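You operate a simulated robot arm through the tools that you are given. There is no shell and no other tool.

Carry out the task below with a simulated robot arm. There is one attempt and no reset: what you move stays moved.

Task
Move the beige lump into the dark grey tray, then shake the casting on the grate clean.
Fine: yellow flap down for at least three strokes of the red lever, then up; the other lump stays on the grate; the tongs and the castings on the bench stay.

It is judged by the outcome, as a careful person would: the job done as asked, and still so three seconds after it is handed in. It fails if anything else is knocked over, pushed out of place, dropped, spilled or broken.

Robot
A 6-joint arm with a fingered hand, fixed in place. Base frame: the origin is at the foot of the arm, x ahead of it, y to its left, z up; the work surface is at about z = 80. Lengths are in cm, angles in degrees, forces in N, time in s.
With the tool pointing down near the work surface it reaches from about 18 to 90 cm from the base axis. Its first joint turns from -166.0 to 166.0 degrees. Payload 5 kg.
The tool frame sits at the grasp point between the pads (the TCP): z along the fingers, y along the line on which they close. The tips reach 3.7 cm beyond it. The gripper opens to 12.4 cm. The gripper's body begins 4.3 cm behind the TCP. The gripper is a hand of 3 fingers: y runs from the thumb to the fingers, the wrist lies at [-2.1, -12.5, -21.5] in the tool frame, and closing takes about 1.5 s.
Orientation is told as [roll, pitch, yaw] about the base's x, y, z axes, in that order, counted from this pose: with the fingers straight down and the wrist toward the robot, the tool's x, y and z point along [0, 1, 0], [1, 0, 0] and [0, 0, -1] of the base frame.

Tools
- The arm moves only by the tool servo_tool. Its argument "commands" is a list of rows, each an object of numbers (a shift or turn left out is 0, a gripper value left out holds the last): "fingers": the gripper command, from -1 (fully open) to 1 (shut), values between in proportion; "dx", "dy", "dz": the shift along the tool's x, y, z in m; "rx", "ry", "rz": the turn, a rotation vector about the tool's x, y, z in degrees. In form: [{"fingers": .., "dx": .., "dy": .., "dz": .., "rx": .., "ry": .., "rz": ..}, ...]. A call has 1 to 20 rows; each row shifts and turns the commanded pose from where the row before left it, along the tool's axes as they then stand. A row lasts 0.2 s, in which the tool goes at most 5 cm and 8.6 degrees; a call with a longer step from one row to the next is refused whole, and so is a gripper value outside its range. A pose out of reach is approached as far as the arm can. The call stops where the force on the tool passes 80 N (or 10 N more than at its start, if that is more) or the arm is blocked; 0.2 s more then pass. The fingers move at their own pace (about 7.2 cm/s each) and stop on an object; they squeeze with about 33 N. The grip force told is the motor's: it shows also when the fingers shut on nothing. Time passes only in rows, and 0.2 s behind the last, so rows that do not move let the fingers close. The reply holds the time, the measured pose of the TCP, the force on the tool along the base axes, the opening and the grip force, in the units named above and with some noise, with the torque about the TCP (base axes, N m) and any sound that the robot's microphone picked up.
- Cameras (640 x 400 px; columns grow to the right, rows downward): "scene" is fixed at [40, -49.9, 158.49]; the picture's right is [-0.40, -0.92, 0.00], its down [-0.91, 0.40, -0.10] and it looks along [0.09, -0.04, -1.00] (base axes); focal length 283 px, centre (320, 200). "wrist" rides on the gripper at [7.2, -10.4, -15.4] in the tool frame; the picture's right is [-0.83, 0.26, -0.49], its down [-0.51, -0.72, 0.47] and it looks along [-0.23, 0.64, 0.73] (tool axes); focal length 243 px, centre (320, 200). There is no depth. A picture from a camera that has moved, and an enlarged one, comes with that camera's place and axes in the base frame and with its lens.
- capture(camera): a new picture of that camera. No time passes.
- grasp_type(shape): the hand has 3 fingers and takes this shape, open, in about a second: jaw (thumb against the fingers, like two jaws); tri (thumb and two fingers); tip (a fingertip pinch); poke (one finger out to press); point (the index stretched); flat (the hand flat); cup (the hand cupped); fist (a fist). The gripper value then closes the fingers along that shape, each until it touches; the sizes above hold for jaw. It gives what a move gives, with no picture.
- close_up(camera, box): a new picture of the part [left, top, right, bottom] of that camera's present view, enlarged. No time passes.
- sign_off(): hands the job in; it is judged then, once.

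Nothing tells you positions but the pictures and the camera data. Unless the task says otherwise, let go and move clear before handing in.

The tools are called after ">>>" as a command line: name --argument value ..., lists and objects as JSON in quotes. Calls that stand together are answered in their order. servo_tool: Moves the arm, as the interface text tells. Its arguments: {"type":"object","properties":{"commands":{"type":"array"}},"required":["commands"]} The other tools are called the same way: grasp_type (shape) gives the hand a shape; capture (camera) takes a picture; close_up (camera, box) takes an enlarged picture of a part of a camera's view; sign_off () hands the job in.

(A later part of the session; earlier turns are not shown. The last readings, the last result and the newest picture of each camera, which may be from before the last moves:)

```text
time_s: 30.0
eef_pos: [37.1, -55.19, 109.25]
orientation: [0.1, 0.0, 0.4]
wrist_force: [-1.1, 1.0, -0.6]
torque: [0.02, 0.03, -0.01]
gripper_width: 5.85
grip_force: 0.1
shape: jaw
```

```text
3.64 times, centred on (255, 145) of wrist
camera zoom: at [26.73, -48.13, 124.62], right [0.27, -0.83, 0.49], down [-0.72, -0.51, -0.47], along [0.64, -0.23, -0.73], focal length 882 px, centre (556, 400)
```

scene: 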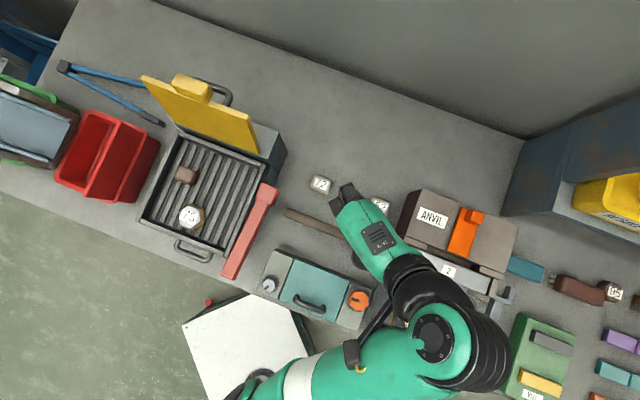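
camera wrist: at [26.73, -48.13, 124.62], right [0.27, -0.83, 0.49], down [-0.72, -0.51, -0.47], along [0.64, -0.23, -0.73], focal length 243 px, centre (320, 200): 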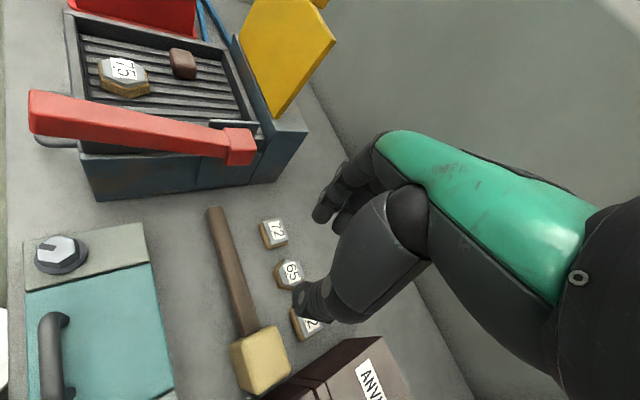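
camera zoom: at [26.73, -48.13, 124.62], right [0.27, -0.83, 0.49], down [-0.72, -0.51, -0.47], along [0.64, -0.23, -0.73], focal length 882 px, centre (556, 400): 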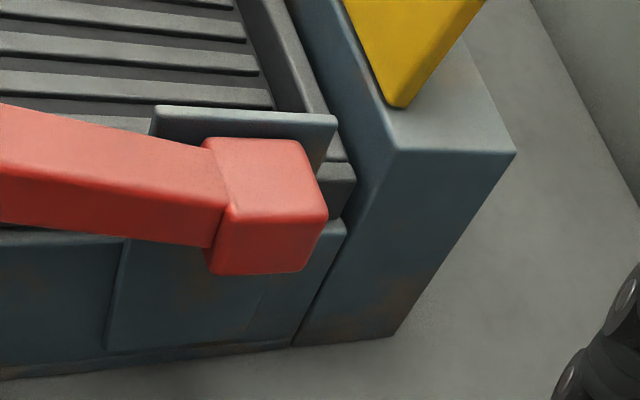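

The lever is confirmed as a bar pivoting at its head, rising toward the front. For the flap I'll pinch the handle block by its two ends, closing parallel to the hinge so it can swivel in the grip. First I'll rise, turn to yaw +45 and open to about 8.5 cm.

>>> servo_tool --commands '[{"fingers": -0.35, "dx": -0.012, "dy": 0.01, "dz": -0.025}, {"dx": -0.012, "dy": 0.01, "dz": -0.025}, {"dx": -0.012, "dy": 0.01, "dz": -0.025}, {"dx": -0.012, "dy": 0.01, "dz": -0.025}, {"dx": -0.012, "dy": 0.01, "dz": -0.022}, {"rz": -7.5}, {"rz": -7.5}, {"rz": -7.5}, {"rz": -7.5}, {"rz": -7.5}, {"rz": -7.5}, {}]'

>>> capture --camera "wrist"

>>> capture --camera "scene"

```text
time_s: 32.6
eef_pos: [43.22, -62.91, 120.66]
orientation: [0.0, -0.1, 45.5]
wrist_force: [0.2, 0.1, 0.5]
torque: [0.0, -0.01, -0.02]
gripper_width: 8.36
grip_force: 0.1
shape: jaw
out of reach, approached as far as the arm can: row 7, 8, 9
```

```text
taken
camera wrist: at [30.95, -65.32, 136.12], right [0.78, -0.4, 0.49], down [-0.14, -0.87, -0.47], along [0.62, 0.29, -0.73], focal length 243 px, centre (320, 200)
```

wrist: 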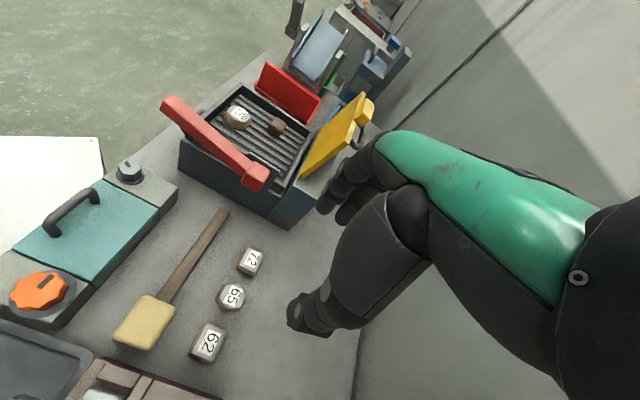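

```text
taken
```

scene: 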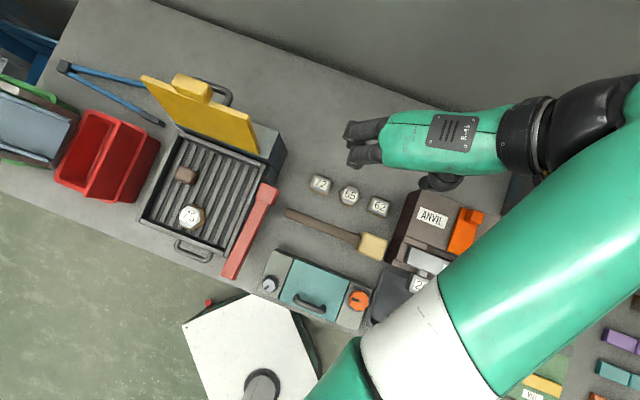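

>>> close_up --camera "wrist" --box '[290, 80, 390, 190]'

>>> close_up --camera "wrist" --box '[150, 70, 330, 230]'

```text
3.64 times, centred on (340, 135) of wrist
camera zoom: at [30.95, -65.32, 136.12], right [0.78, -0.4, 0.49], down [-0.14, -0.87, -0.47], along [0.62, 0.29, -0.73], focal length 882 px, centre (247, 436)
```

zoom: 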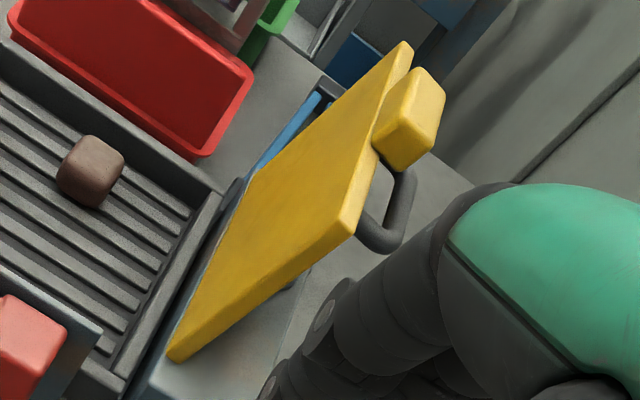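

```text
2.50 times, centred on (240, 150) of wrist
camera zoom: at [30.95, -65.32, 136.12], right [0.78, -0.4, 0.49], down [-0.14, -0.87, -0.47], along [0.62, 0.29, -0.73], focal length 606 px, centre (520, 325)
```

zoom: 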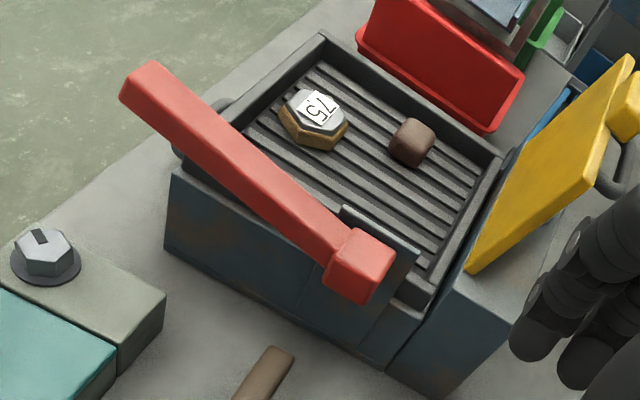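

The handle block projects radially from the middle of the flap's top edge. I'll move along the flap line at z ≈ 122, stopping partway to check reach.

>>> servo_tool --commands '[{"dx": -0.003, "dy": 0.038, "dz": -0.005}, {"dx": -0.003, "dy": 0.038, "dz": -0.005}, {"dx": -0.003, "dy": 0.038, "dz": -0.005}, {"dx": -0.003, "dy": 0.038}, {}]'

>>> capture --camera "wrist"

```text
time_s: 33.8
eef_pos: [55.77, -54.69, 122.04]
orientation: [0.0, -0.1, 45.3]
wrist_force: [0.3, -0.6, -0.6]
torque: [0.0, 0.0, 0.03]
gripper_width: 8.33
grip_force: 0.2
shape: jaw
out of reach, approached as far as the arm can: row 1, 2, 3
```

```text
taken
camera wrist: at [43.39, -57.04, 137.38], right [0.77, -0.4, 0.49], down [-0.15, -0.87, -0.47], along [0.62, 0.29, -0.73], focal length 243 px, centre (320, 200)
```

wrist: 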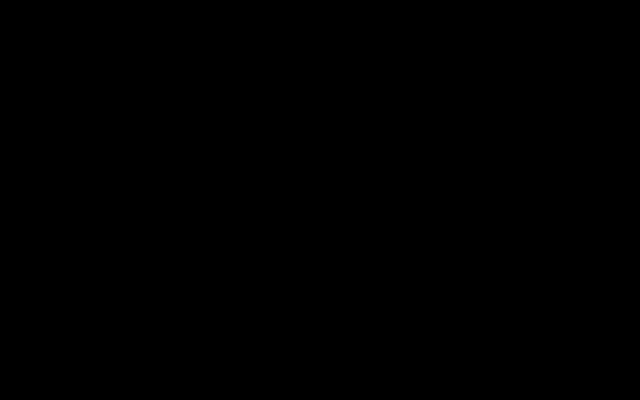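

The wrist camera went black, probably blocked by an arm link. I'll check the scene camera.

>>> capture --camera "scene"

```text
taken
```

scene: 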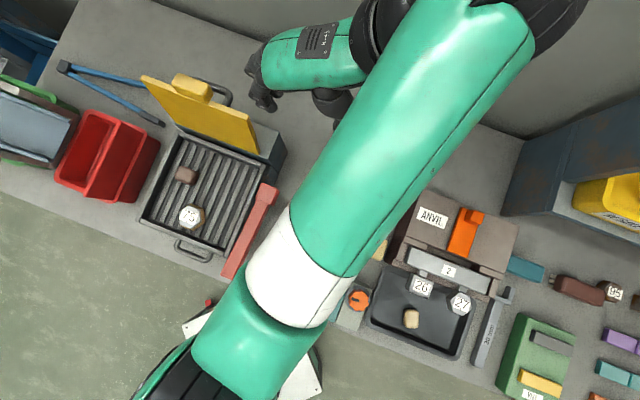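

The hand is at (55.8, -54.7, 122), and the upper arm simply passes in front of the wrist camera. I'll continue along the flap toward the handle.

>>> servo_tool --commands '[{"dx": 0.001, "dy": 0.033}, {"dx": 0.001, "dy": 0.033}, {"dx": 0.001, "dy": 0.033}, {}]'

>>> capture --camera "scene"

>>> capture --camera "wrist"

```text
time_s: 34.8
eef_pos: [62.6, -47.34, 121.98]
orientation: [0.0, -0.1, 45.3]
wrist_force: [0.4, 1.0, -0.6]
torque: [-0.05, 0.0, 0.03]
gripper_width: 8.32
grip_force: 0.1
shape: jaw
```

```text
taken
```

scene: 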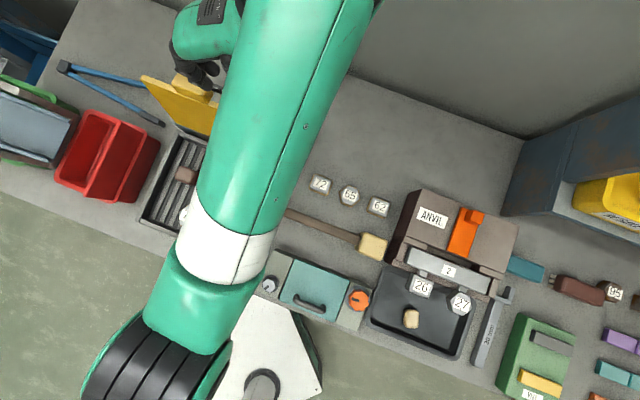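

```text
taken
camera wrist: at [50.2, -49.72, 137.39], right [0.77, -0.4, 0.49], down [-0.15, -0.87, -0.47], along [0.62, 0.29, -0.73], focal length 243 px, centre (320, 200)
```

wrist: 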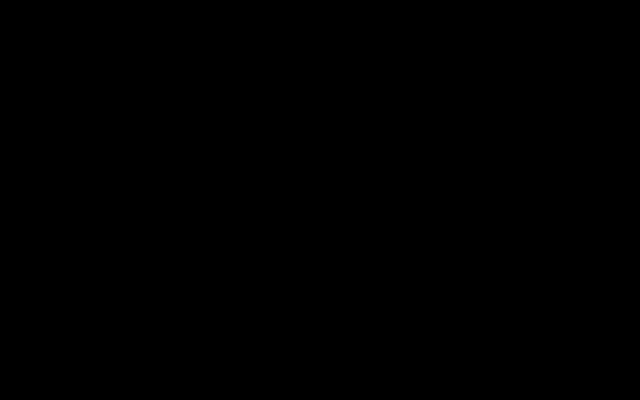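

With yaw +45 the upper arm hides everything and sits right over the hand, so I don't like this posture. I'll back out the same way and approach the handle with the hand turned the other way (yaw -135), which keeps the elbow on the left and the view open.

>>> servo_tool --commands '[{"dx": -0.001, "dy": -0.033}, {"dx": -0.001, "dy": -0.033}, {"dx": -0.001, "dy": -0.033}, {"dx": 0.003, "dy": -0.038}, {"dx": 0.003, "dy": -0.038}, {"dx": 0.003, "dy": -0.038}, {"dx": 0.003, "dy": -0.038}, {}]'

>>> servo_tool --commands '[{"rz": 8}, {"rz": 8}, {"rz": 8}, {"rz": 8}, {"rz": 8}, {"rz": 8}, {"rz": 8}, {"rz": 8}, {"rz": 8}, {"rz": 8}, {"rz": 8}, {}]'

>>> capture --camera "scene"

```text
time_s: 36.6
eef_pos: [43.58, -62.85, 121.74]
orientation: [0.0, 0.1, 45.5]
wrist_force: [-0.3, 0.4, -0.3]
torque: [0.01, -0.02, -0.02]
gripper_width: 8.33
grip_force: 0.0
shape: jaw
out of reach, approached as far as the arm can: row 7
```

```text
time_s: 39.2
eef_pos: [43.78, -63.28, 121.87]
orientation: [0.0, -0.1, -42.7]
wrist_force: [1.1, -0.3, -0.2]
torque: [0.01, -0.01, -0.02]
gripper_width: 8.33
grip_force: 0.1
shape: jaw
out of reach, approached as far as the arm can: row 1
```

```text
taken
```

scene: 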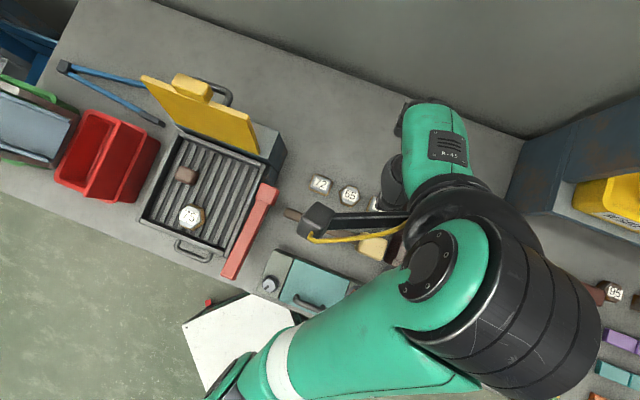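

Next I'll continue turning to yaw -135 in this open spot, then check.

>>> servo_tool --commands '[{"rz": 8.4}, {"rz": 8.4}, {"rz": 8.4}, {"rz": 8.4}, {"rz": 8.4}, {"rz": 8.4}, {"rz": 8.4}, {"rz": 8.4}, {"rz": 8.4}, {"rz": 8.4}, {"rz": 8.4}, {}]'

>>> capture --camera "scene"

>>> capture --camera "wrist"

```text
time_s: 41.8
eef_pos: [44.19, -64.68, 120.95]
orientation: [0.0, -0.1, -135.1]
wrist_force: [0.1, -0.9, -0.8]
torque: [0.0, 0.02, -0.01]
gripper_width: 8.37
grip_force: 0.0
shape: jaw
out of reach, approached as far as the arm can: row 11
```

```text
taken
```

scene: 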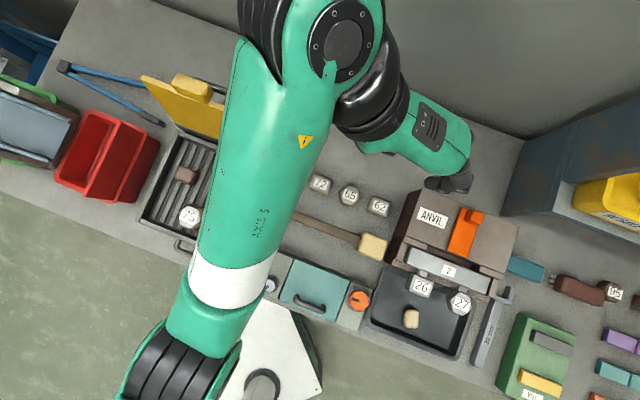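

```text
taken
camera wrist: at [56.77, -62.49, 136.47], right [-0.77, 0.4, 0.49], down [0.15, 0.87, -0.47], along [-0.62, -0.29, -0.73], focal length 243 px, centre (320, 200)
```

wrist: 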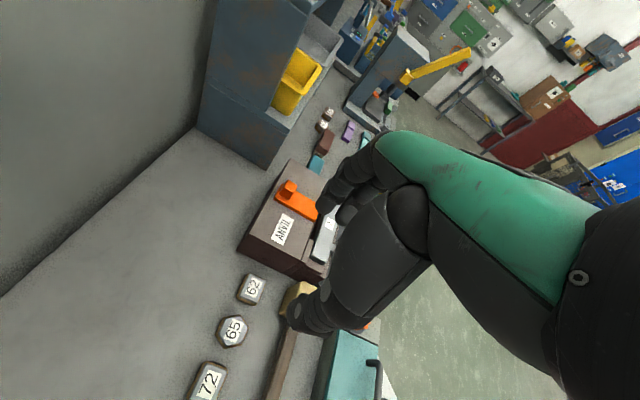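

Yaw -135 works here. I'll slide along the flap line toward the handle in stages, at z ≈ 122.

>>> servo_tool --commands '[{"dy": -0.0388, "dz": -0.003}, {"dy": -0.0388, "dz": -0.003}, {"dy": -0.0388, "dz": -0.003}, {"dy": -0.0388, "dz": -0.002}, {}]'

>>> capture --camera "scene"

```text
time_s: 43.0
eef_pos: [57.35, -57.56, 120.3]
orientation: [0.1, -0.1, -135.0]
wrist_force: [-0.3, 0.0, -0.6]
torque: [-0.02, 0.03, -0.02]
gripper_width: 8.35
grip_force: 0.0
shape: jaw
out of reach, approached as far as the arm can: row 1, 2, 3, 4
```

```text
taken
```

scene: 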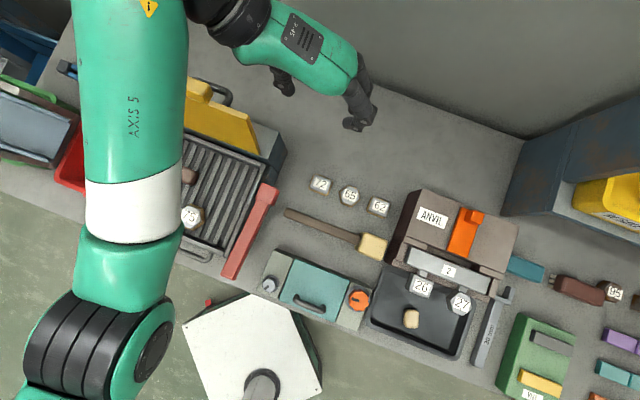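

The arm wants more radius at this height. I'll lean the hand back a little, which moves the wrist outward, and creep along toward the handle with checks.

>>> servo_tool --commands '[{"ry": -6}, {"ry": -6}, {"dx": -0.003, "dy": -0.035, "dz": 0.0006}, {"dx": -0.003, "dy": -0.035, "dz": 0.0006}, {}]'

>>> capture --camera "scene"

>>> capture --camera "wrist"

```text
time_s: 44.2
eef_pos: [61.64, -52.22, 120.26]
orientation: [-11.9, 0.0, -134.9]
wrist_force: [0.4, 0.4, -0.6]
torque: [-0.04, -0.01, 0.0]
gripper_width: 8.35
grip_force: 0.0
shape: jaw
```

```text
taken
```

scene: 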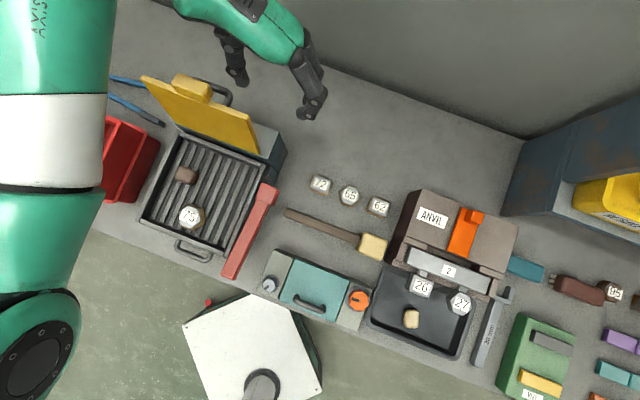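

```text
taken
camera wrist: at [76.39, -52.15, 133.88], right [-0.69, 0.32, 0.65], down [0.09, 0.93, -0.36], along [-0.72, -0.18, -0.67], focal length 243 px, centre (320, 200)
```

wrist: 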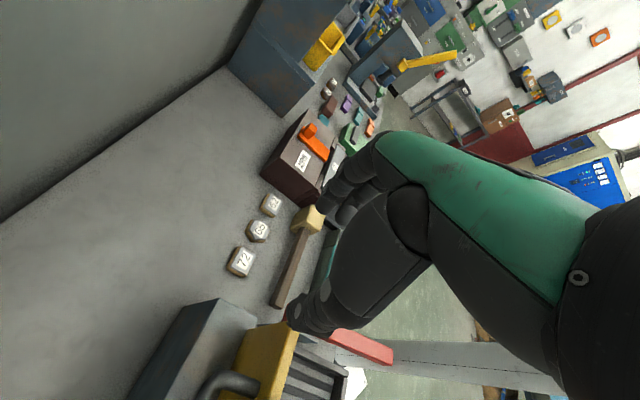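

Both views are clear now. I'll continue to just above the handle block.

>>> servo_tool --commands '[{"dx": -0.0041, "dy": -0.0355, "dz": 0.0019}, {"dx": -0.0041, "dy": -0.0355, "dz": 0.0019}, {"dx": -0.0041, "dy": -0.0355, "dz": 0.0019}, {"dx": -0.0041, "dy": -0.0355, "dz": 0.0015}, {}]'

>>> close_up --camera "scene" --box '[130, 30, 290, 170]'

>>> capture --camera "wrist"

```text
time_s: 45.4
eef_pos: [68.98, -40.12, 119.96]
orientation: [-11.9, 0.0, -135.0]
wrist_force: [0.2, 0.9, 0.6]
torque: [-0.02, 0.01, -0.03]
gripper_width: 8.35
grip_force: 0.1
shape: jaw
out of reach, approached as far as the arm can: row 3, 4
```

```text
2.86 times, centred on (210, 100) of scene
camera zoom: at [40.0, -49.9, 158.49], right [-0.4, -0.92, 0.0], down [-0.91, 0.4, -0.1], along [0.09, -0.04, -1.0], focal length 809 px, centre (634, 486)
```

zoom: 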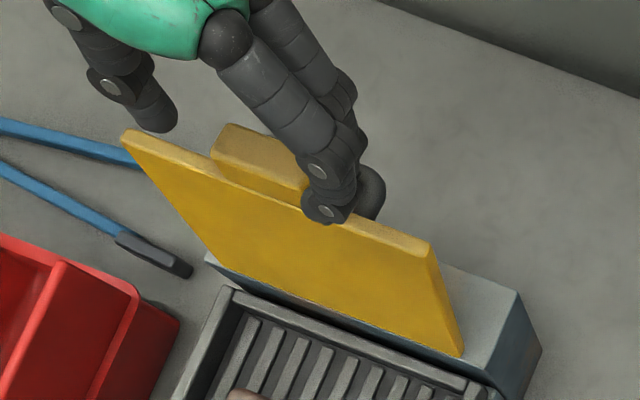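

```text
taken
camera wrist: at [83.68, -40.1, 133.65], right [-0.69, 0.32, 0.65], down [0.09, 0.93, -0.36], along [-0.72, -0.19, -0.67], focal length 243 px, centre (320, 200)
```

wrist: 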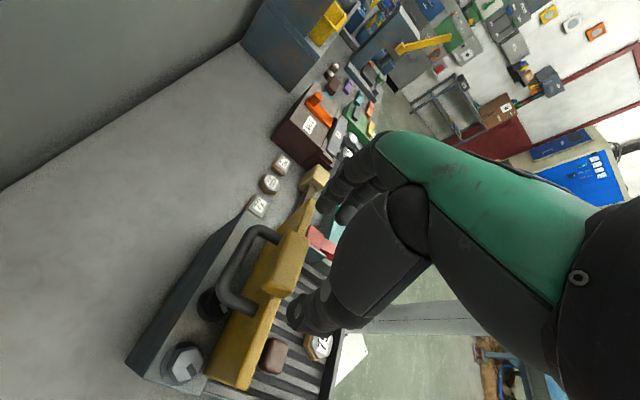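

The thumb and fingers now straddle the handle block from above. I'll fine-tune and descend halfway, then check clearances.

>>> servo_tool --commands '[{"dx": 0.004, "dy": -0.0025, "dz": 0.009}, {"dx": 0.004, "dy": -0.0024, "dz": 0.009}, {}]'

>>> close_up --camera "scene" --box '[150, 50, 260, 140]'

>>> close_up --camera "wrist" --box '[190, 190, 390, 390]'

```text
time_s: 46.2
eef_pos: [69.29, -39.73, 118.01]
orientation: [-11.9, 0.1, -135.0]
wrist_force: [-0.9, 0.1, 0.4]
torque: [-0.03, 0.04, 0.01]
gripper_width: 8.35
grip_force: 0.1
shape: jaw
out of reach, approached as far as the arm can: row 2
```

```text
4.44 times, centred on (205, 95) of scene
camera zoom: at [40.0, -49.9, 158.49], right [-0.4, -0.92, 0.0], down [-0.91, 0.4, -0.1], along [0.09, -0.04, -1.0], focal length 1259 px, centre (831, 667)
```

zoom: 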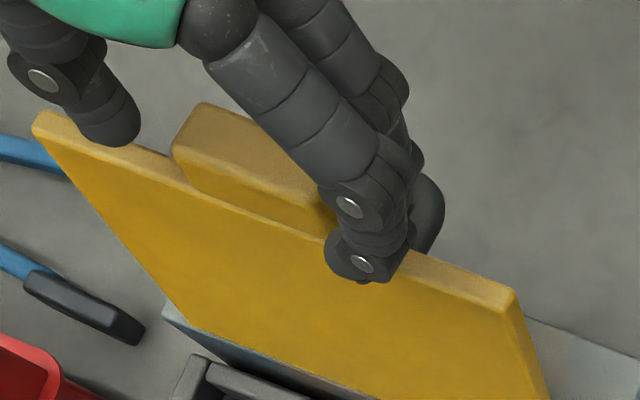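

```text
2.00 times, centred on (290, 290) of wrist
camera zoom: at [83.85, -39.75, 131.68], right [-0.69, 0.32, 0.65], down [0.09, 0.93, -0.36], along [-0.72, -0.19, -0.67], focal length 485 px, centre (380, 20)
```

zoom: 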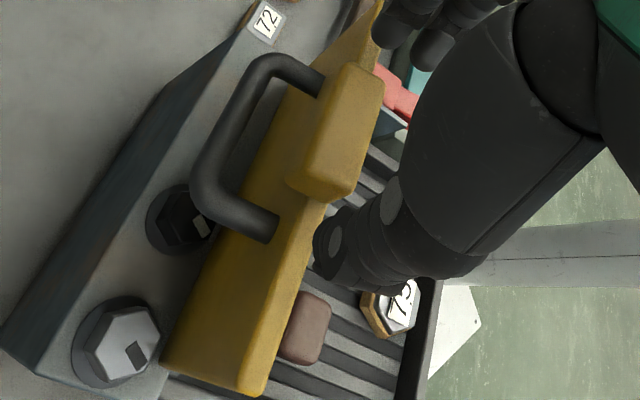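

From behind I can see a grey loop handle on the flap's back as well as the yellow block on its top edge. The hand straddles the block's ends but sits slightly forward because of the lean, so I'll make the tool vertical again. That centres it.

>>> servo_tool --commands '[{"ry": 6}, {"ry": 6}, {}]'

>>> close_up --camera "scene" --box '[150, 50, 260, 140]'

>>> close_up --camera "wrist" --box '[190, 190, 390, 390]'

```text
time_s: 47.0
eef_pos: [72.57, -41.36, 118.05]
orientation: [0.0, 0.0, -135.1]
wrist_force: [-0.4, 0.9, -0.4]
torque: [-0.02, -0.02, 0.02]
gripper_width: 8.36
grip_force: 0.0
shape: jaw
out of reach, approached as far as the arm can: row 1, 2
```

```text
4.44 times, centred on (205, 95) of scene
camera zoom: at [40.0, -49.9, 158.49], right [-0.4, -0.92, 0.0], down [-0.91, 0.4, -0.1], along [0.09, -0.04, -1.0], focal length 1259 px, centre (831, 667)
```

zoom: 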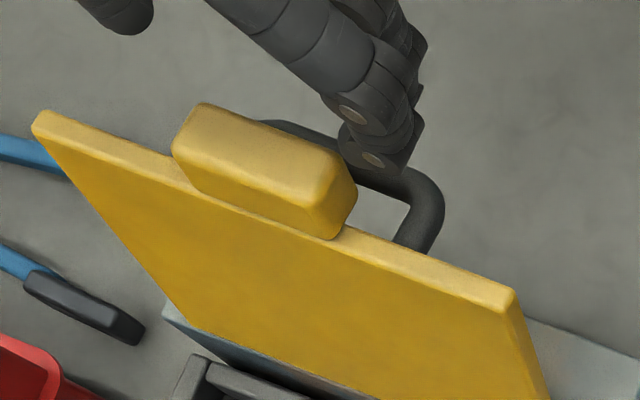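

```text
2.00 times, centred on (290, 290) of wrist
camera zoom: at [85.28, -39.16, 133.44], right [-0.77, 0.4, 0.49], down [0.15, 0.87, -0.47], along [-0.62, -0.29, -0.73], focal length 485 px, centre (380, 20)
```

zoom: 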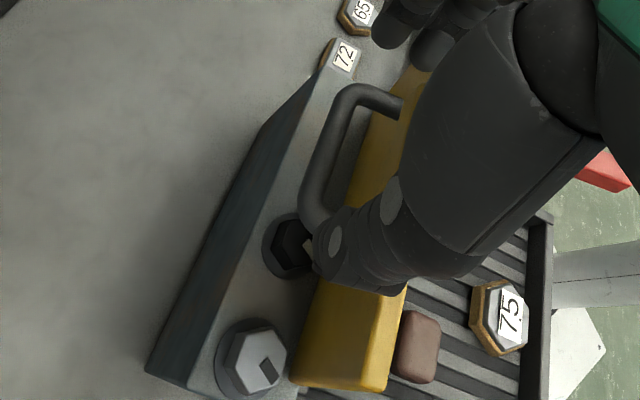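

With a vertical tool at this yaw the arm gets pushed outward, so end-gripping sits at the edge of reach. A better plan is yaw -45, with the thumb in front of the block and the fingers behind it, used as a loose cage to lower and later raise the flap. I'll back out along the flap line first.

>>> servo_tool --commands '[{"dx": 0.015, "dz": -0.01}, {"dx": 0.005, "dy": 0.038}, {"dy": 0.038}, {"dy": 0.038}, {"dy": 0.038}, {"dy": 0.038}, {"dy": 0.038}, {"dy": 0.038}, {"dy": 0.03}, {}]'

>>> capture --camera "scene"

```text
time_s: 49.2
eef_pos: [56.09, -65.76, 118.96]
orientation: [-0.1, 0.1, -135.1]
wrist_force: [-0.1, 0.6, 0.6]
torque: [0.02, 0.02, 0.03]
gripper_width: 8.36
grip_force: 0.0
shape: jaw
out of reach, approached as far as the arm can: row 1, 2, 3, 4, 5, 6, 7
```

```text
taken
```

scene: 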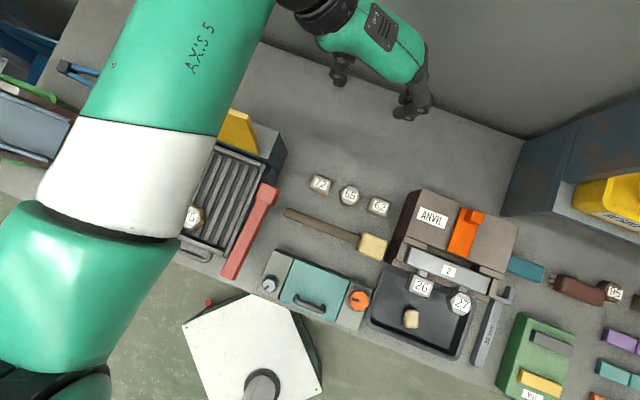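

>>> servo_tool --commands '[{"fingers": 0.1, "rz": -8.2}, {"rz": -8.2}, {"rz": -8.2}, {"rz": -8.2}, {"rz": -8.2}, {"rz": -8.2}, {"rz": -8.2}, {"rz": -8.2}, {"rz": -8.2}, {"rz": -8.2}, {"rz": -8.1}, {}]'

>>> capture --camera "scene"

>>> capture --camera "wrist"

```text
time_s: 51.8
eef_pos: [62.26, -72.45, 118.65]
orientation: [0.0, -0.1, -44.9]
wrist_force: [-1.1, -0.3, 0.4]
torque: [-0.02, 0.01, 0.0]
gripper_width: 5.6
grip_force: 0.1
shape: jaw
out of reach, approached as far as the arm can: row 1, 2, 3, 4, 5, 6, 7, 8, 11
```

```text
taken
```

scene: 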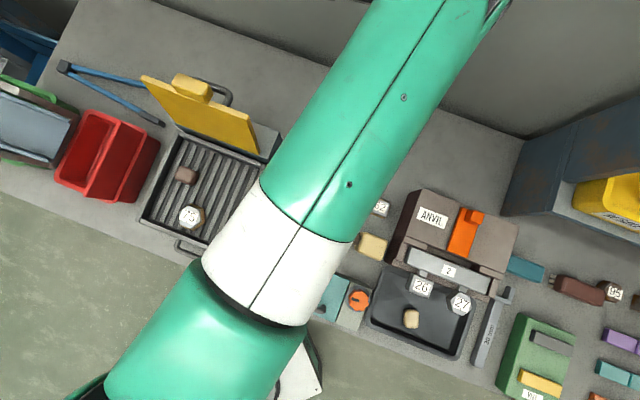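

```text
taken
camera wrist: at [60.06, -59.98, 134.21], right [-0.4, -0.77, 0.49], down [-0.87, 0.15, -0.47], along [0.29, -0.62, -0.73], focal length 243 px, centre (320, 200)
```

wrist: 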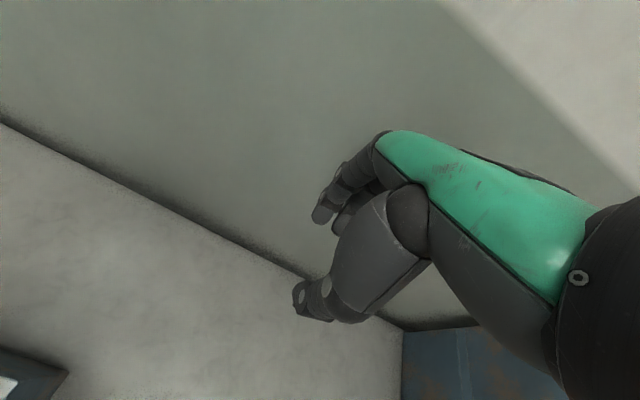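

The reach limit let the hand drift outward toward the wall, though it hit nothing. I'll bring it back inward and slightly lower, to the open spot used before.

>>> servo_tool --commands '[{"dx": -0.01, "dy": -0.032, "dz": 0.006}, {"dx": -0.01, "dy": -0.032, "dz": 0.006}, {"dx": -0.01, "dy": -0.032, "dz": 0.006}, {"dx": -0.01, "dy": -0.032, "dz": 0.006}, {"dx": -0.01, "dy": -0.032, "dz": 0.006}, {"dx": -0.01, "dy": -0.032, "dz": 0.006}, {}]'

>>> capture --camera "scene"

```text
time_s: 53.4
eef_pos: [52.87, -77.51, 114.6]
orientation: [0.0, 0.1, -44.9]
wrist_force: [-0.7, 0.0, 0.6]
torque: [0.02, -0.02, 0.0]
gripper_width: 5.61
grip_force: 0.2
shape: jaw
out of reach, approached as far as the arm can: row 1, 2, 3, 4, 5, 6
```

```text
taken
```

scene: 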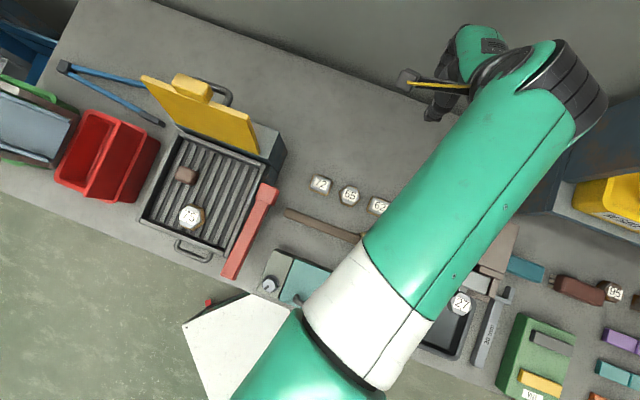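

The arm flipped into a poor wrist configuration during that turn. I'll retrace it: turn back to yaw -135, return to the spot where this turn worked before, then turn again.

>>> servo_tool --commands '[{"rz": 8.2}, {"rz": 8.2}, {"rz": 8.2}, {"rz": 8.2}, {"rz": 8.2}, {"rz": 8.2}, {"rz": 8.2}, {"rz": 8.2}, {"rz": 8.2}, {"rz": 8.2}, {"rz": 8.2}, {}]'

>>> capture --camera "scene"

```text
time_s: 56.0
eef_pos: [49.77, -71.42, 114.55]
orientation: [0.0, -0.1, -135.2]
wrist_force: [0.6, -0.7, -0.7]
torque: [-0.02, 0.01, -0.02]
gripper_width: 5.61
grip_force: 0.1
shape: jaw
out of reach, approached as far as the arm can: row 1, 2, 6, 7, 8, 9, 10, 11
```

```text
taken
```

scene: 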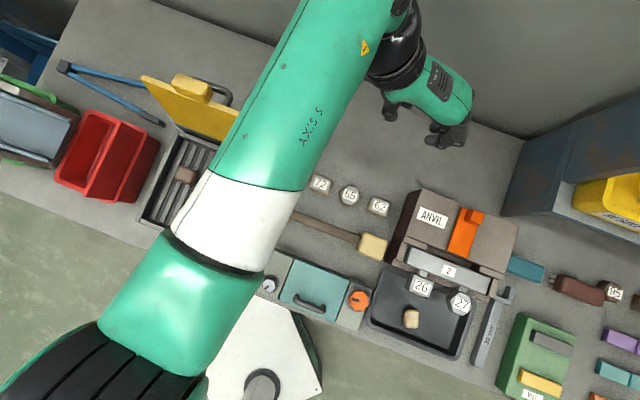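

>>> servo_tool --commands '[{"dx": -0.022, "dy": -0.002, "dz": -0.01}, {"dx": -0.022, "dy": -0.002, "dz": -0.01}, {"dx": -0.022, "dy": -0.002, "dz": -0.01}, {"dx": -0.022, "dy": -0.002, "dz": -0.01}, {}]'

>>> capture --camera "scene"

```text
time_s: 57.2
eef_pos: [49.6, -71.55, 117.96]
orientation: [-0.1, -0.1, -135.2]
wrist_force: [0.0, -0.6, -0.2]
torque: [-0.05, 0.01, -0.01]
gripper_width: 5.61
grip_force: 0.1
shape: jaw
out of reach, approached as far as the arm can: row 1, 2, 3, 4
```

```text
taken
```

scene: 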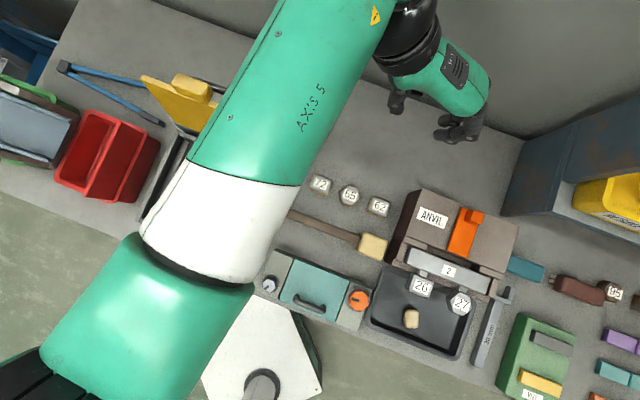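

The elbow seems to have flipped past the straight-arm point, which restricts inward moves. I'll stretch outward slightly in this free area to cross straight again, then come back in.

>>> servo_tool --commands '[{"dx": 0.02}, {"dx": 0.02}, {"dx": 0.02}, {"dx": 0.02}, {}, {}]'

>>> servo_tool --commands '[{"dx": -0.02}, {"dx": -0.02}, {"dx": -0.02}, {"dx": -0.02}, {"dx": -0.02}, {"dx": -0.02}, {}]'

>>> capture --camera "scene"

```text
time_s: 58.6
eef_pos: [50.23, -71.32, 117.75]
orientation: [0.0, 0.0, -135.2]
wrist_force: [0.1, 0.3, 0.3]
torque: [-0.02, 0.04, -0.04]
gripper_width: 5.61
grip_force: 0.1
shape: jaw
out of reach, approached as far as the arm can: row 1, 2, 3, 4
```

```text
time_s: 60.2
eef_pos: [49.79, -71.49, 117.71]
orientation: [-0.1, 0.0, -135.2]
wrist_force: [0.0, 0.2, 0.3]
torque: [0.02, -0.02, 0.01]
gripper_width: 5.62
grip_force: 0.1
shape: jaw
out of reach, approached as far as the arm can: row 1, 2, 3, 4, 5, 6
```

```text
taken
```

scene: 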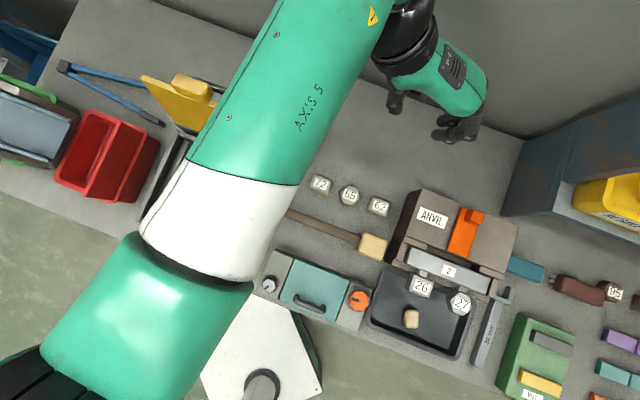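

The arm is exactly at the straight-arm singularity. Moving up and inward should bend the elbow back the right way.

>>> servo_tool --commands '[{"dx": -0.01, "dz": -0.02}, {"dx": -0.01, "dz": -0.02}, {"dx": -0.02, "dz": -0.02}, {"dx": -0.02, "dz": -0.01}, {}]'

>>> capture --camera "scene"

```text
time_s: 61.4
eef_pos: [49.16, -71.76, 124.97]
orientation: [-0.1, 0.0, -135.2]
wrist_force: [0.3, 0.7, 0.8]
torque: [-0.01, 0.02, 0.01]
gripper_width: 5.59
grip_force: 0.0
shape: jaw
out of reach, approached as far as the arm can: row 1, 2, 3, 4
```

```text
taken
```

scene: 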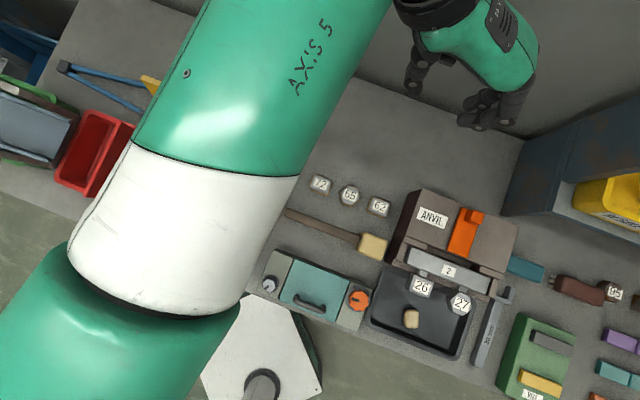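

>>> servo_tool --commands '[{"dz": 0.03}, {"dz": 0.03}, {"dz": 0.03}, {"dz": 0.03}, {"dz": 0.03}, {"dz": 0.03}, {}]'

>>> servo_tool --commands '[{"dx": -0.02}, {"dx": -0.02}, {"dx": -0.02}, {}]'

>>> capture --camera "scene"

```text
time_s: 63.0
eef_pos: [48.61, -71.08, 107.01]
orientation: [0.0, 0.0, -135.0]
wrist_force: [0.3, -0.2, -0.2]
torque: [0.0, 0.0, -0.01]
gripper_width: 5.61
grip_force: 0.1
shape: jaw
out of reach, approached as far as the arm can: row 6
```

```text
time_s: 64.0
eef_pos: [47.86, -71.3, 105.9]
orientation: [-0.1, 0.0, -135.2]
wrist_force: [-0.1, -0.3, -0.2]
torque: [0.04, 0.0, 0.0]
gripper_width: 5.61
grip_force: 0.0
shape: jaw
out of reach, approached as far as the arm can: row 1, 2, 3
```

```text
taken
```

scene: 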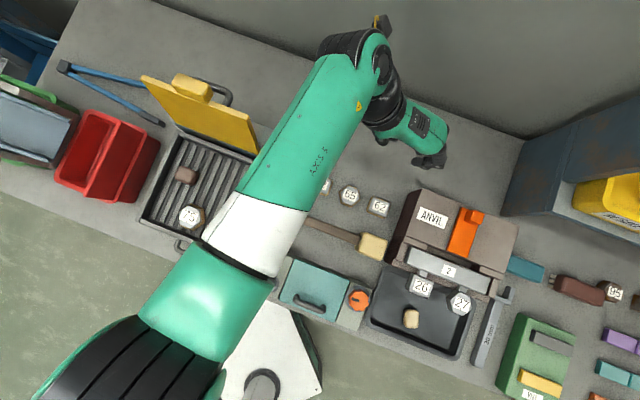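

The arm is stretched straight with the elbow on the wrong side. Raising with a slight outward pull should rotate the elbow across, after which I'll fold inward.

>>> servo_tool --commands '[{"dx": 0.005, "dz": -0.03}, {"dx": 0.005, "dz": -0.03}, {"dx": 0.005, "dz": -0.03}, {"dx": 0.005, "dz": -0.03}, {"dx": 0.005, "dz": -0.03}, {"dx": 0.005, "dz": -0.03}, {"dz": -0.03}, {}]'

>>> servo_tool --commands '[{"dz": -0.02}, {"dz": -0.02}, {"dz": -0.01}, {}]'

>>> servo_tool --commands '[{"dx": -0.01}, {"dx": -0.01}, {"dx": -0.01}, {"dx": -0.01}, {}]'

```text
time_s: 65.8
eef_pos: [49.21, -71.94, 126.83]
orientation: [0.0, 0.0, -135.0]
wrist_force: [0.5, 0.4, -0.7]
torque: [0.01, 0.01, -0.01]
gripper_width: 5.61
grip_force: 0.0
shape: jaw
out of reach, approached as far as the arm can: row 4, 5, 6
```

```text
time_s: 66.8
eef_pos: [48.82, -71.44, 131.62]
orientation: [-0.1, -0.1, -135.1]
wrist_force: [-0.3, 0.1, -0.2]
torque: [-0.04, 0.0, -0.01]
gripper_width: 5.58
grip_force: 0.0
shape: jaw
out of reach, approached as far as the arm can: row 1
```

```text
time_s: 68.0
eef_pos: [46.26, -68.82, 131.75]
orientation: [0.0, 0.1, -135.2]
wrist_force: [0.0, -0.8, 0.4]
torque: [0.0, 0.01, -0.01]
gripper_width: 5.61
grip_force: 0.1
shape: jaw
```

It unlocked: inward moves now track. I'll continue inward and down to the earlier good pose.

>>> servo_tool --commands '[{"dx": -0.015}, {"dx": -0.015}, {"dx": -0.015, "dz": 0.02}, {"dz": 0.03}, {"dz": 0.03}, {"dz": 0.02}, {}]'

>>> capture --camera "scene"

```text
time_s: 69.6
eef_pos: [43.8, -67.76, 121.19]
orientation: [0.0, 0.0, -135.2]
wrist_force: [-0.2, 0.0, -0.2]
torque: [0.01, -0.05, 0.0]
gripper_width: 5.6
grip_force: 0.1
shape: jaw
out of reach, approached as far as the arm can: row 2, 3
```

```text
taken
```

scene: 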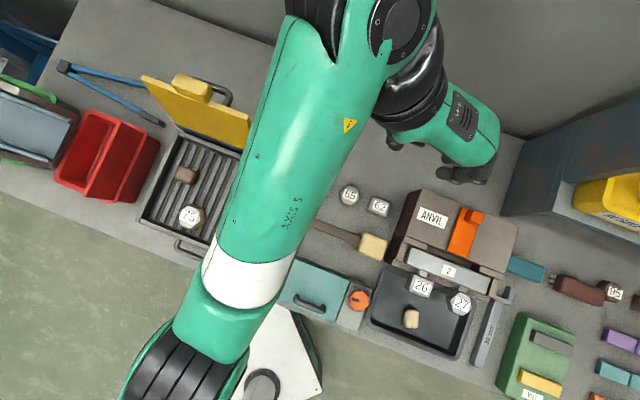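

The arm is back in the good configuration. Now I'll turn to yaw -45 here, as worked before.

>>> servo_tool --commands '[{"rz": -8.2}, {"rz": -8.2}, {"rz": -8.2}, {"rz": -8.2}, {"rz": -8.2}, {"rz": -8.2}, {"rz": -8.2}, {"rz": -8.2}, {"rz": -8.2}, {"rz": -8.2}, {"rz": -8.2}, {}]'

>>> capture --camera "scene"

```text
time_s: 72.2
eef_pos: [43.9, -67.75, 121.13]
orientation: [0.1, 0.0, -44.8]
wrist_force: [-0.2, -0.5, 0.2]
torque: [-0.01, -0.02, -0.01]
gripper_width: 5.59
grip_force: 0.0
shape: jaw
```

```text
taken
```

scene: 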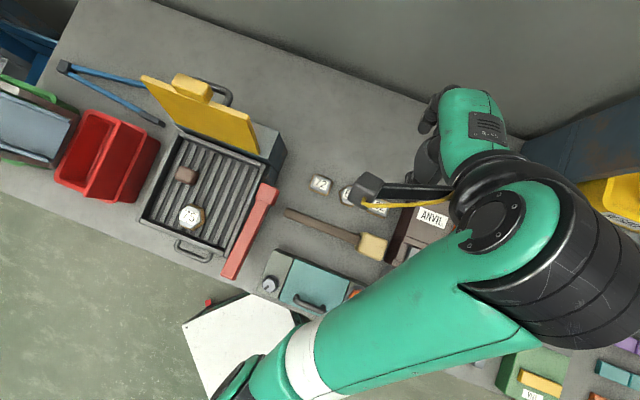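

Good. Now I'll travel along the flap line at z ≈ 121 toward the handle, with yaw -45 (thumb in front, fingers behind).

>>> servo_tool --commands '[{"dx": 0.0378, "dy": -0.0016}, {"dx": 0.0378, "dy": -0.0016}, {"dx": 0.0378, "dy": -0.0016}, {"dx": 0.0378, "dy": -0.0016}, {"dx": 0.0378, "dy": -0.0016}, {"dx": 0.0378, "dy": -0.0016}, {}]'

>>> capture --camera "scene"

>>> capture --camera "wrist"

```text
time_s: 73.8
eef_pos: [59.32, -50.91, 121.29]
orientation: [0.0, 0.0, -45.0]
wrist_force: [-0.4, 0.8, 0.0]
torque: [0.02, 0.01, -0.01]
gripper_width: 5.62
grip_force: 0.0
shape: jaw
```

```text
taken
```

scene: 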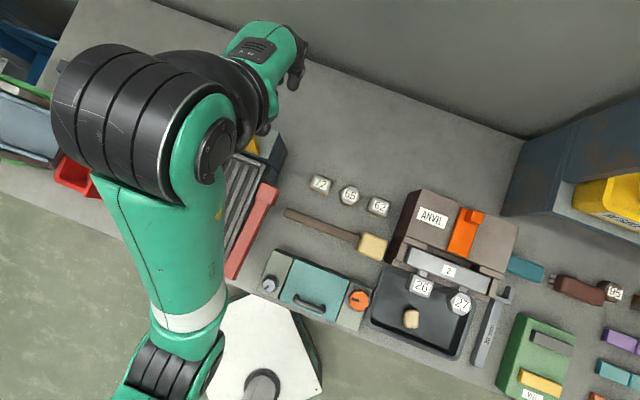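

```text
taken
camera wrist: at [57.17, -38.55, 136.7], right [-0.4, -0.77, 0.49], down [-0.87, 0.15, -0.47], along [0.29, -0.62, -0.73], focal length 243 px, centre (320, 200)
```

wrist: 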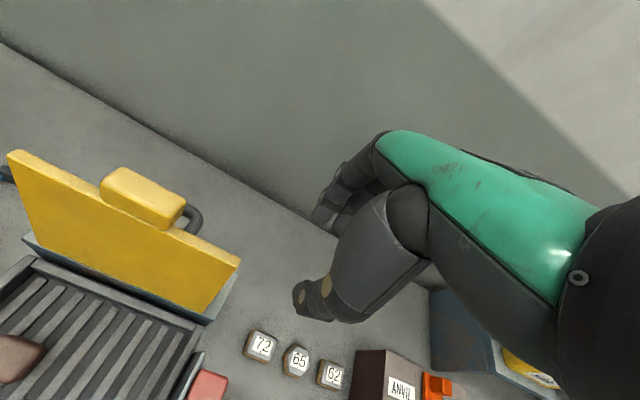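

>>> close_up --camera "wrist" --box '[0, 130, 260, 330]'

>>> servo_tool --commands '[{"dx": 0.033, "dy": -0.0014}, {"dx": 0.033, "dy": -0.0014}, {}]'

>>> capture --camera "wrist"

>>> capture --camera "scene"

```text
2.00 times, centred on (130, 230) of wrist
camera zoom: at [57.17, -38.55, 136.7], right [-0.4, -0.77, 0.49], down [-0.87, 0.15, -0.47], along [0.29, -0.62, -0.73], focal length 485 px, centre (700, 140)
```

zoom: 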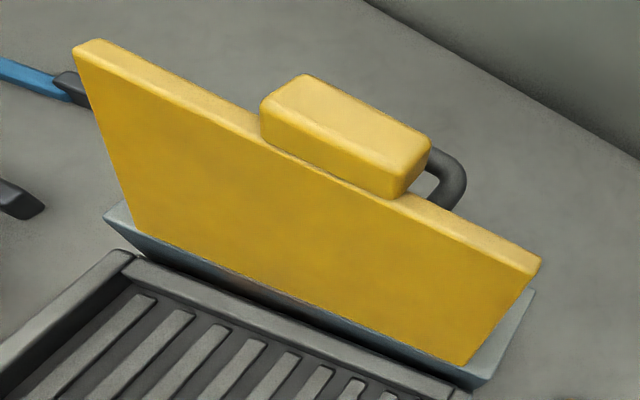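

```text
time_s: 74.6
eef_pos: [63.88, -46.15, 121.1]
orientation: [0.0, 0.1, -44.9]
wrist_force: [0.6, -1.1, -0.3]
torque: [-0.06, 0.0, 0.02]
gripper_width: 5.58
grip_force: 0.0
shape: jaw
```

```text
taken
camera wrist: at [61.69, -33.75, 136.5], right [-0.4, -0.77, 0.49], down [-0.87, 0.15, -0.47], along [0.29, -0.62, -0.73], focal length 243 px, centre (320, 200)
```

wrist: 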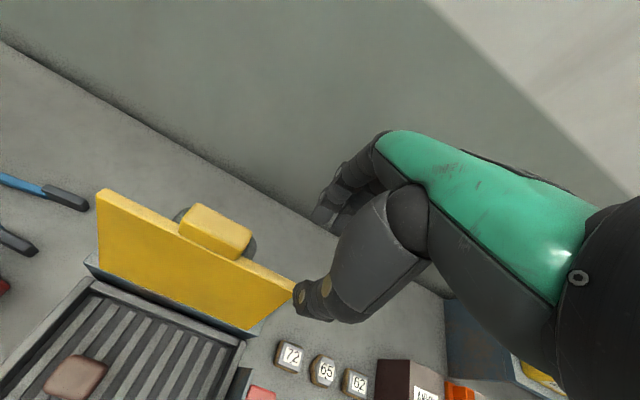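

```text
taken
```

scene: 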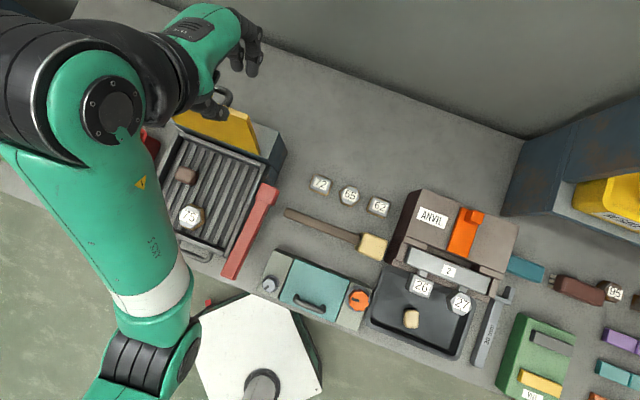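

The block centre is confirmed near (69.4, -39.9, 113.5). I'll move directly over it and check the cage alignment.

>>> servo_tool --commands '[{"dx": 0.028, "dy": -0.002}, {"dx": 0.028, "dy": -0.002}, {"dx": 0.027, "dy": -0.0013}, {}]'

>>> capture --camera "wrist"

>>> close_up --camera "scene" --box '[130, 30, 290, 170]'

```text
time_s: 75.6
eef_pos: [69.11, -39.88, 121.24]
orientation: [0.0, 0.0, -44.9]
wrist_force: [0.1, -0.5, 0.5]
torque: [0.01, -0.05, -0.02]
gripper_width: 5.62
grip_force: 0.0
shape: jaw
```

```text
taken
camera wrist: at [67.07, -27.4, 136.64], right [-0.4, -0.77, 0.49], down [-0.87, 0.15, -0.47], along [0.29, -0.62, -0.73], focal length 243 px, centre (320, 200)
```

wrist: 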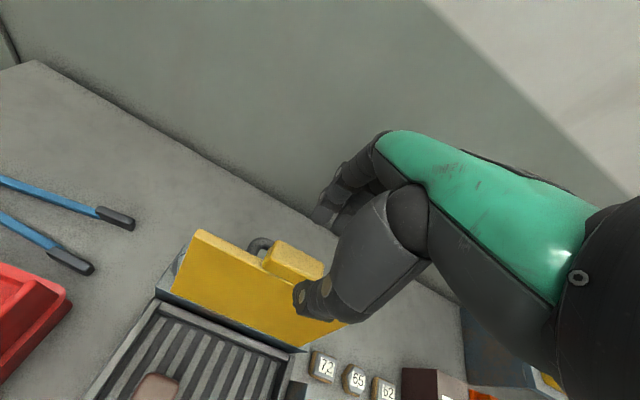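

```text
2.86 times, centred on (210, 100) of scene
camera zoom: at [40.0, -49.9, 158.49], right [-0.4, -0.92, 0.0], down [-0.91, 0.4, -0.1], along [0.09, -0.04, -1.0], focal length 809 px, centre (634, 486)
```

zoom: 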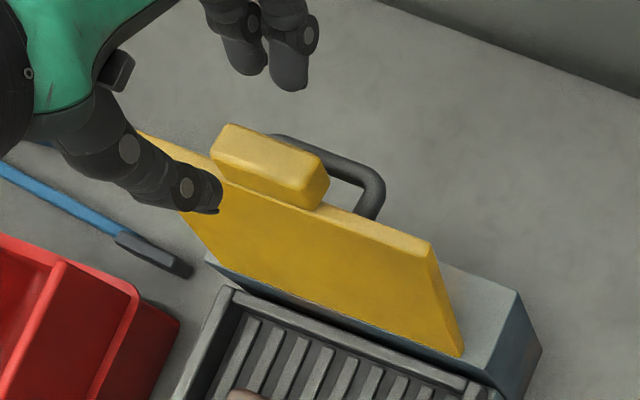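

The thumb is in front and the two fingers are behind the block. I'll shift back slightly and lower until the tips bracket the block.

>>> servo_tool --commands '[{"dx": 0.0028, "dy": 0.0042}, {"dz": 0.02}, {"dz": 0.015}, {}]'

>>> close_up --camera "scene" --box '[150, 50, 260, 140]'

>>> close_up --camera "wrist" --box '[160, 190, 400, 360]'

```text
time_s: 76.6
eef_pos: [69.81, -39.96, 117.59]
orientation: [0.1, 0.1, -44.9]
wrist_force: [-0.1, -1.0, 0.2]
torque: [-0.02, -0.01, -0.02]
gripper_width: 5.63
grip_force: 0.1
shape: jaw
```

```text
4.44 times, centred on (205, 95) of scene
camera zoom: at [40.0, -49.9, 158.49], right [-0.4, -0.92, 0.0], down [-0.91, 0.4, -0.1], along [0.09, -0.04, -1.0], focal length 1259 px, centre (831, 667)
```

zoom: 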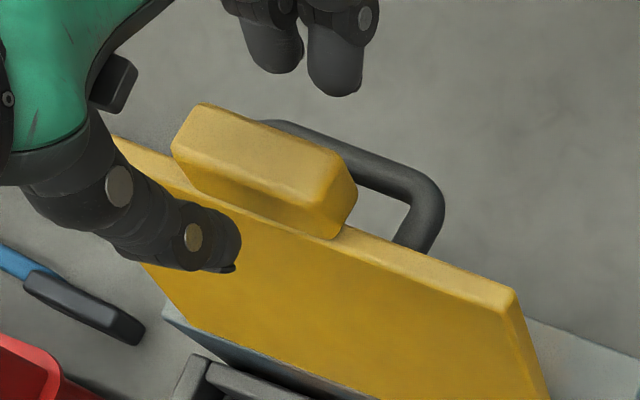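

```text
2.35 times, centred on (280, 275) of wrist
camera zoom: at [67.56, -27.59, 133.06], right [-0.4, -0.77, 0.49], down [-0.87, 0.15, -0.47], along [0.29, -0.62, -0.73], focal length 571 px, centre (414, 24)
```

zoom: 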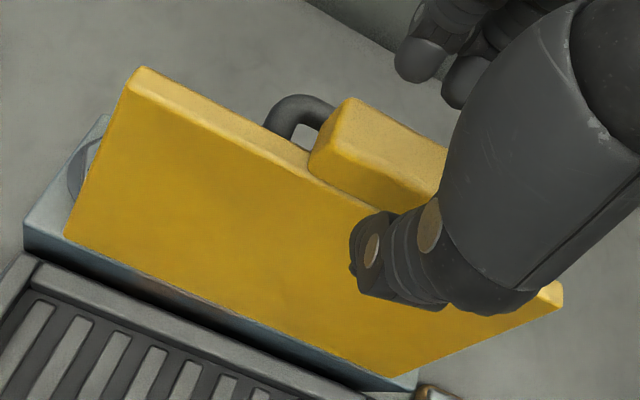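

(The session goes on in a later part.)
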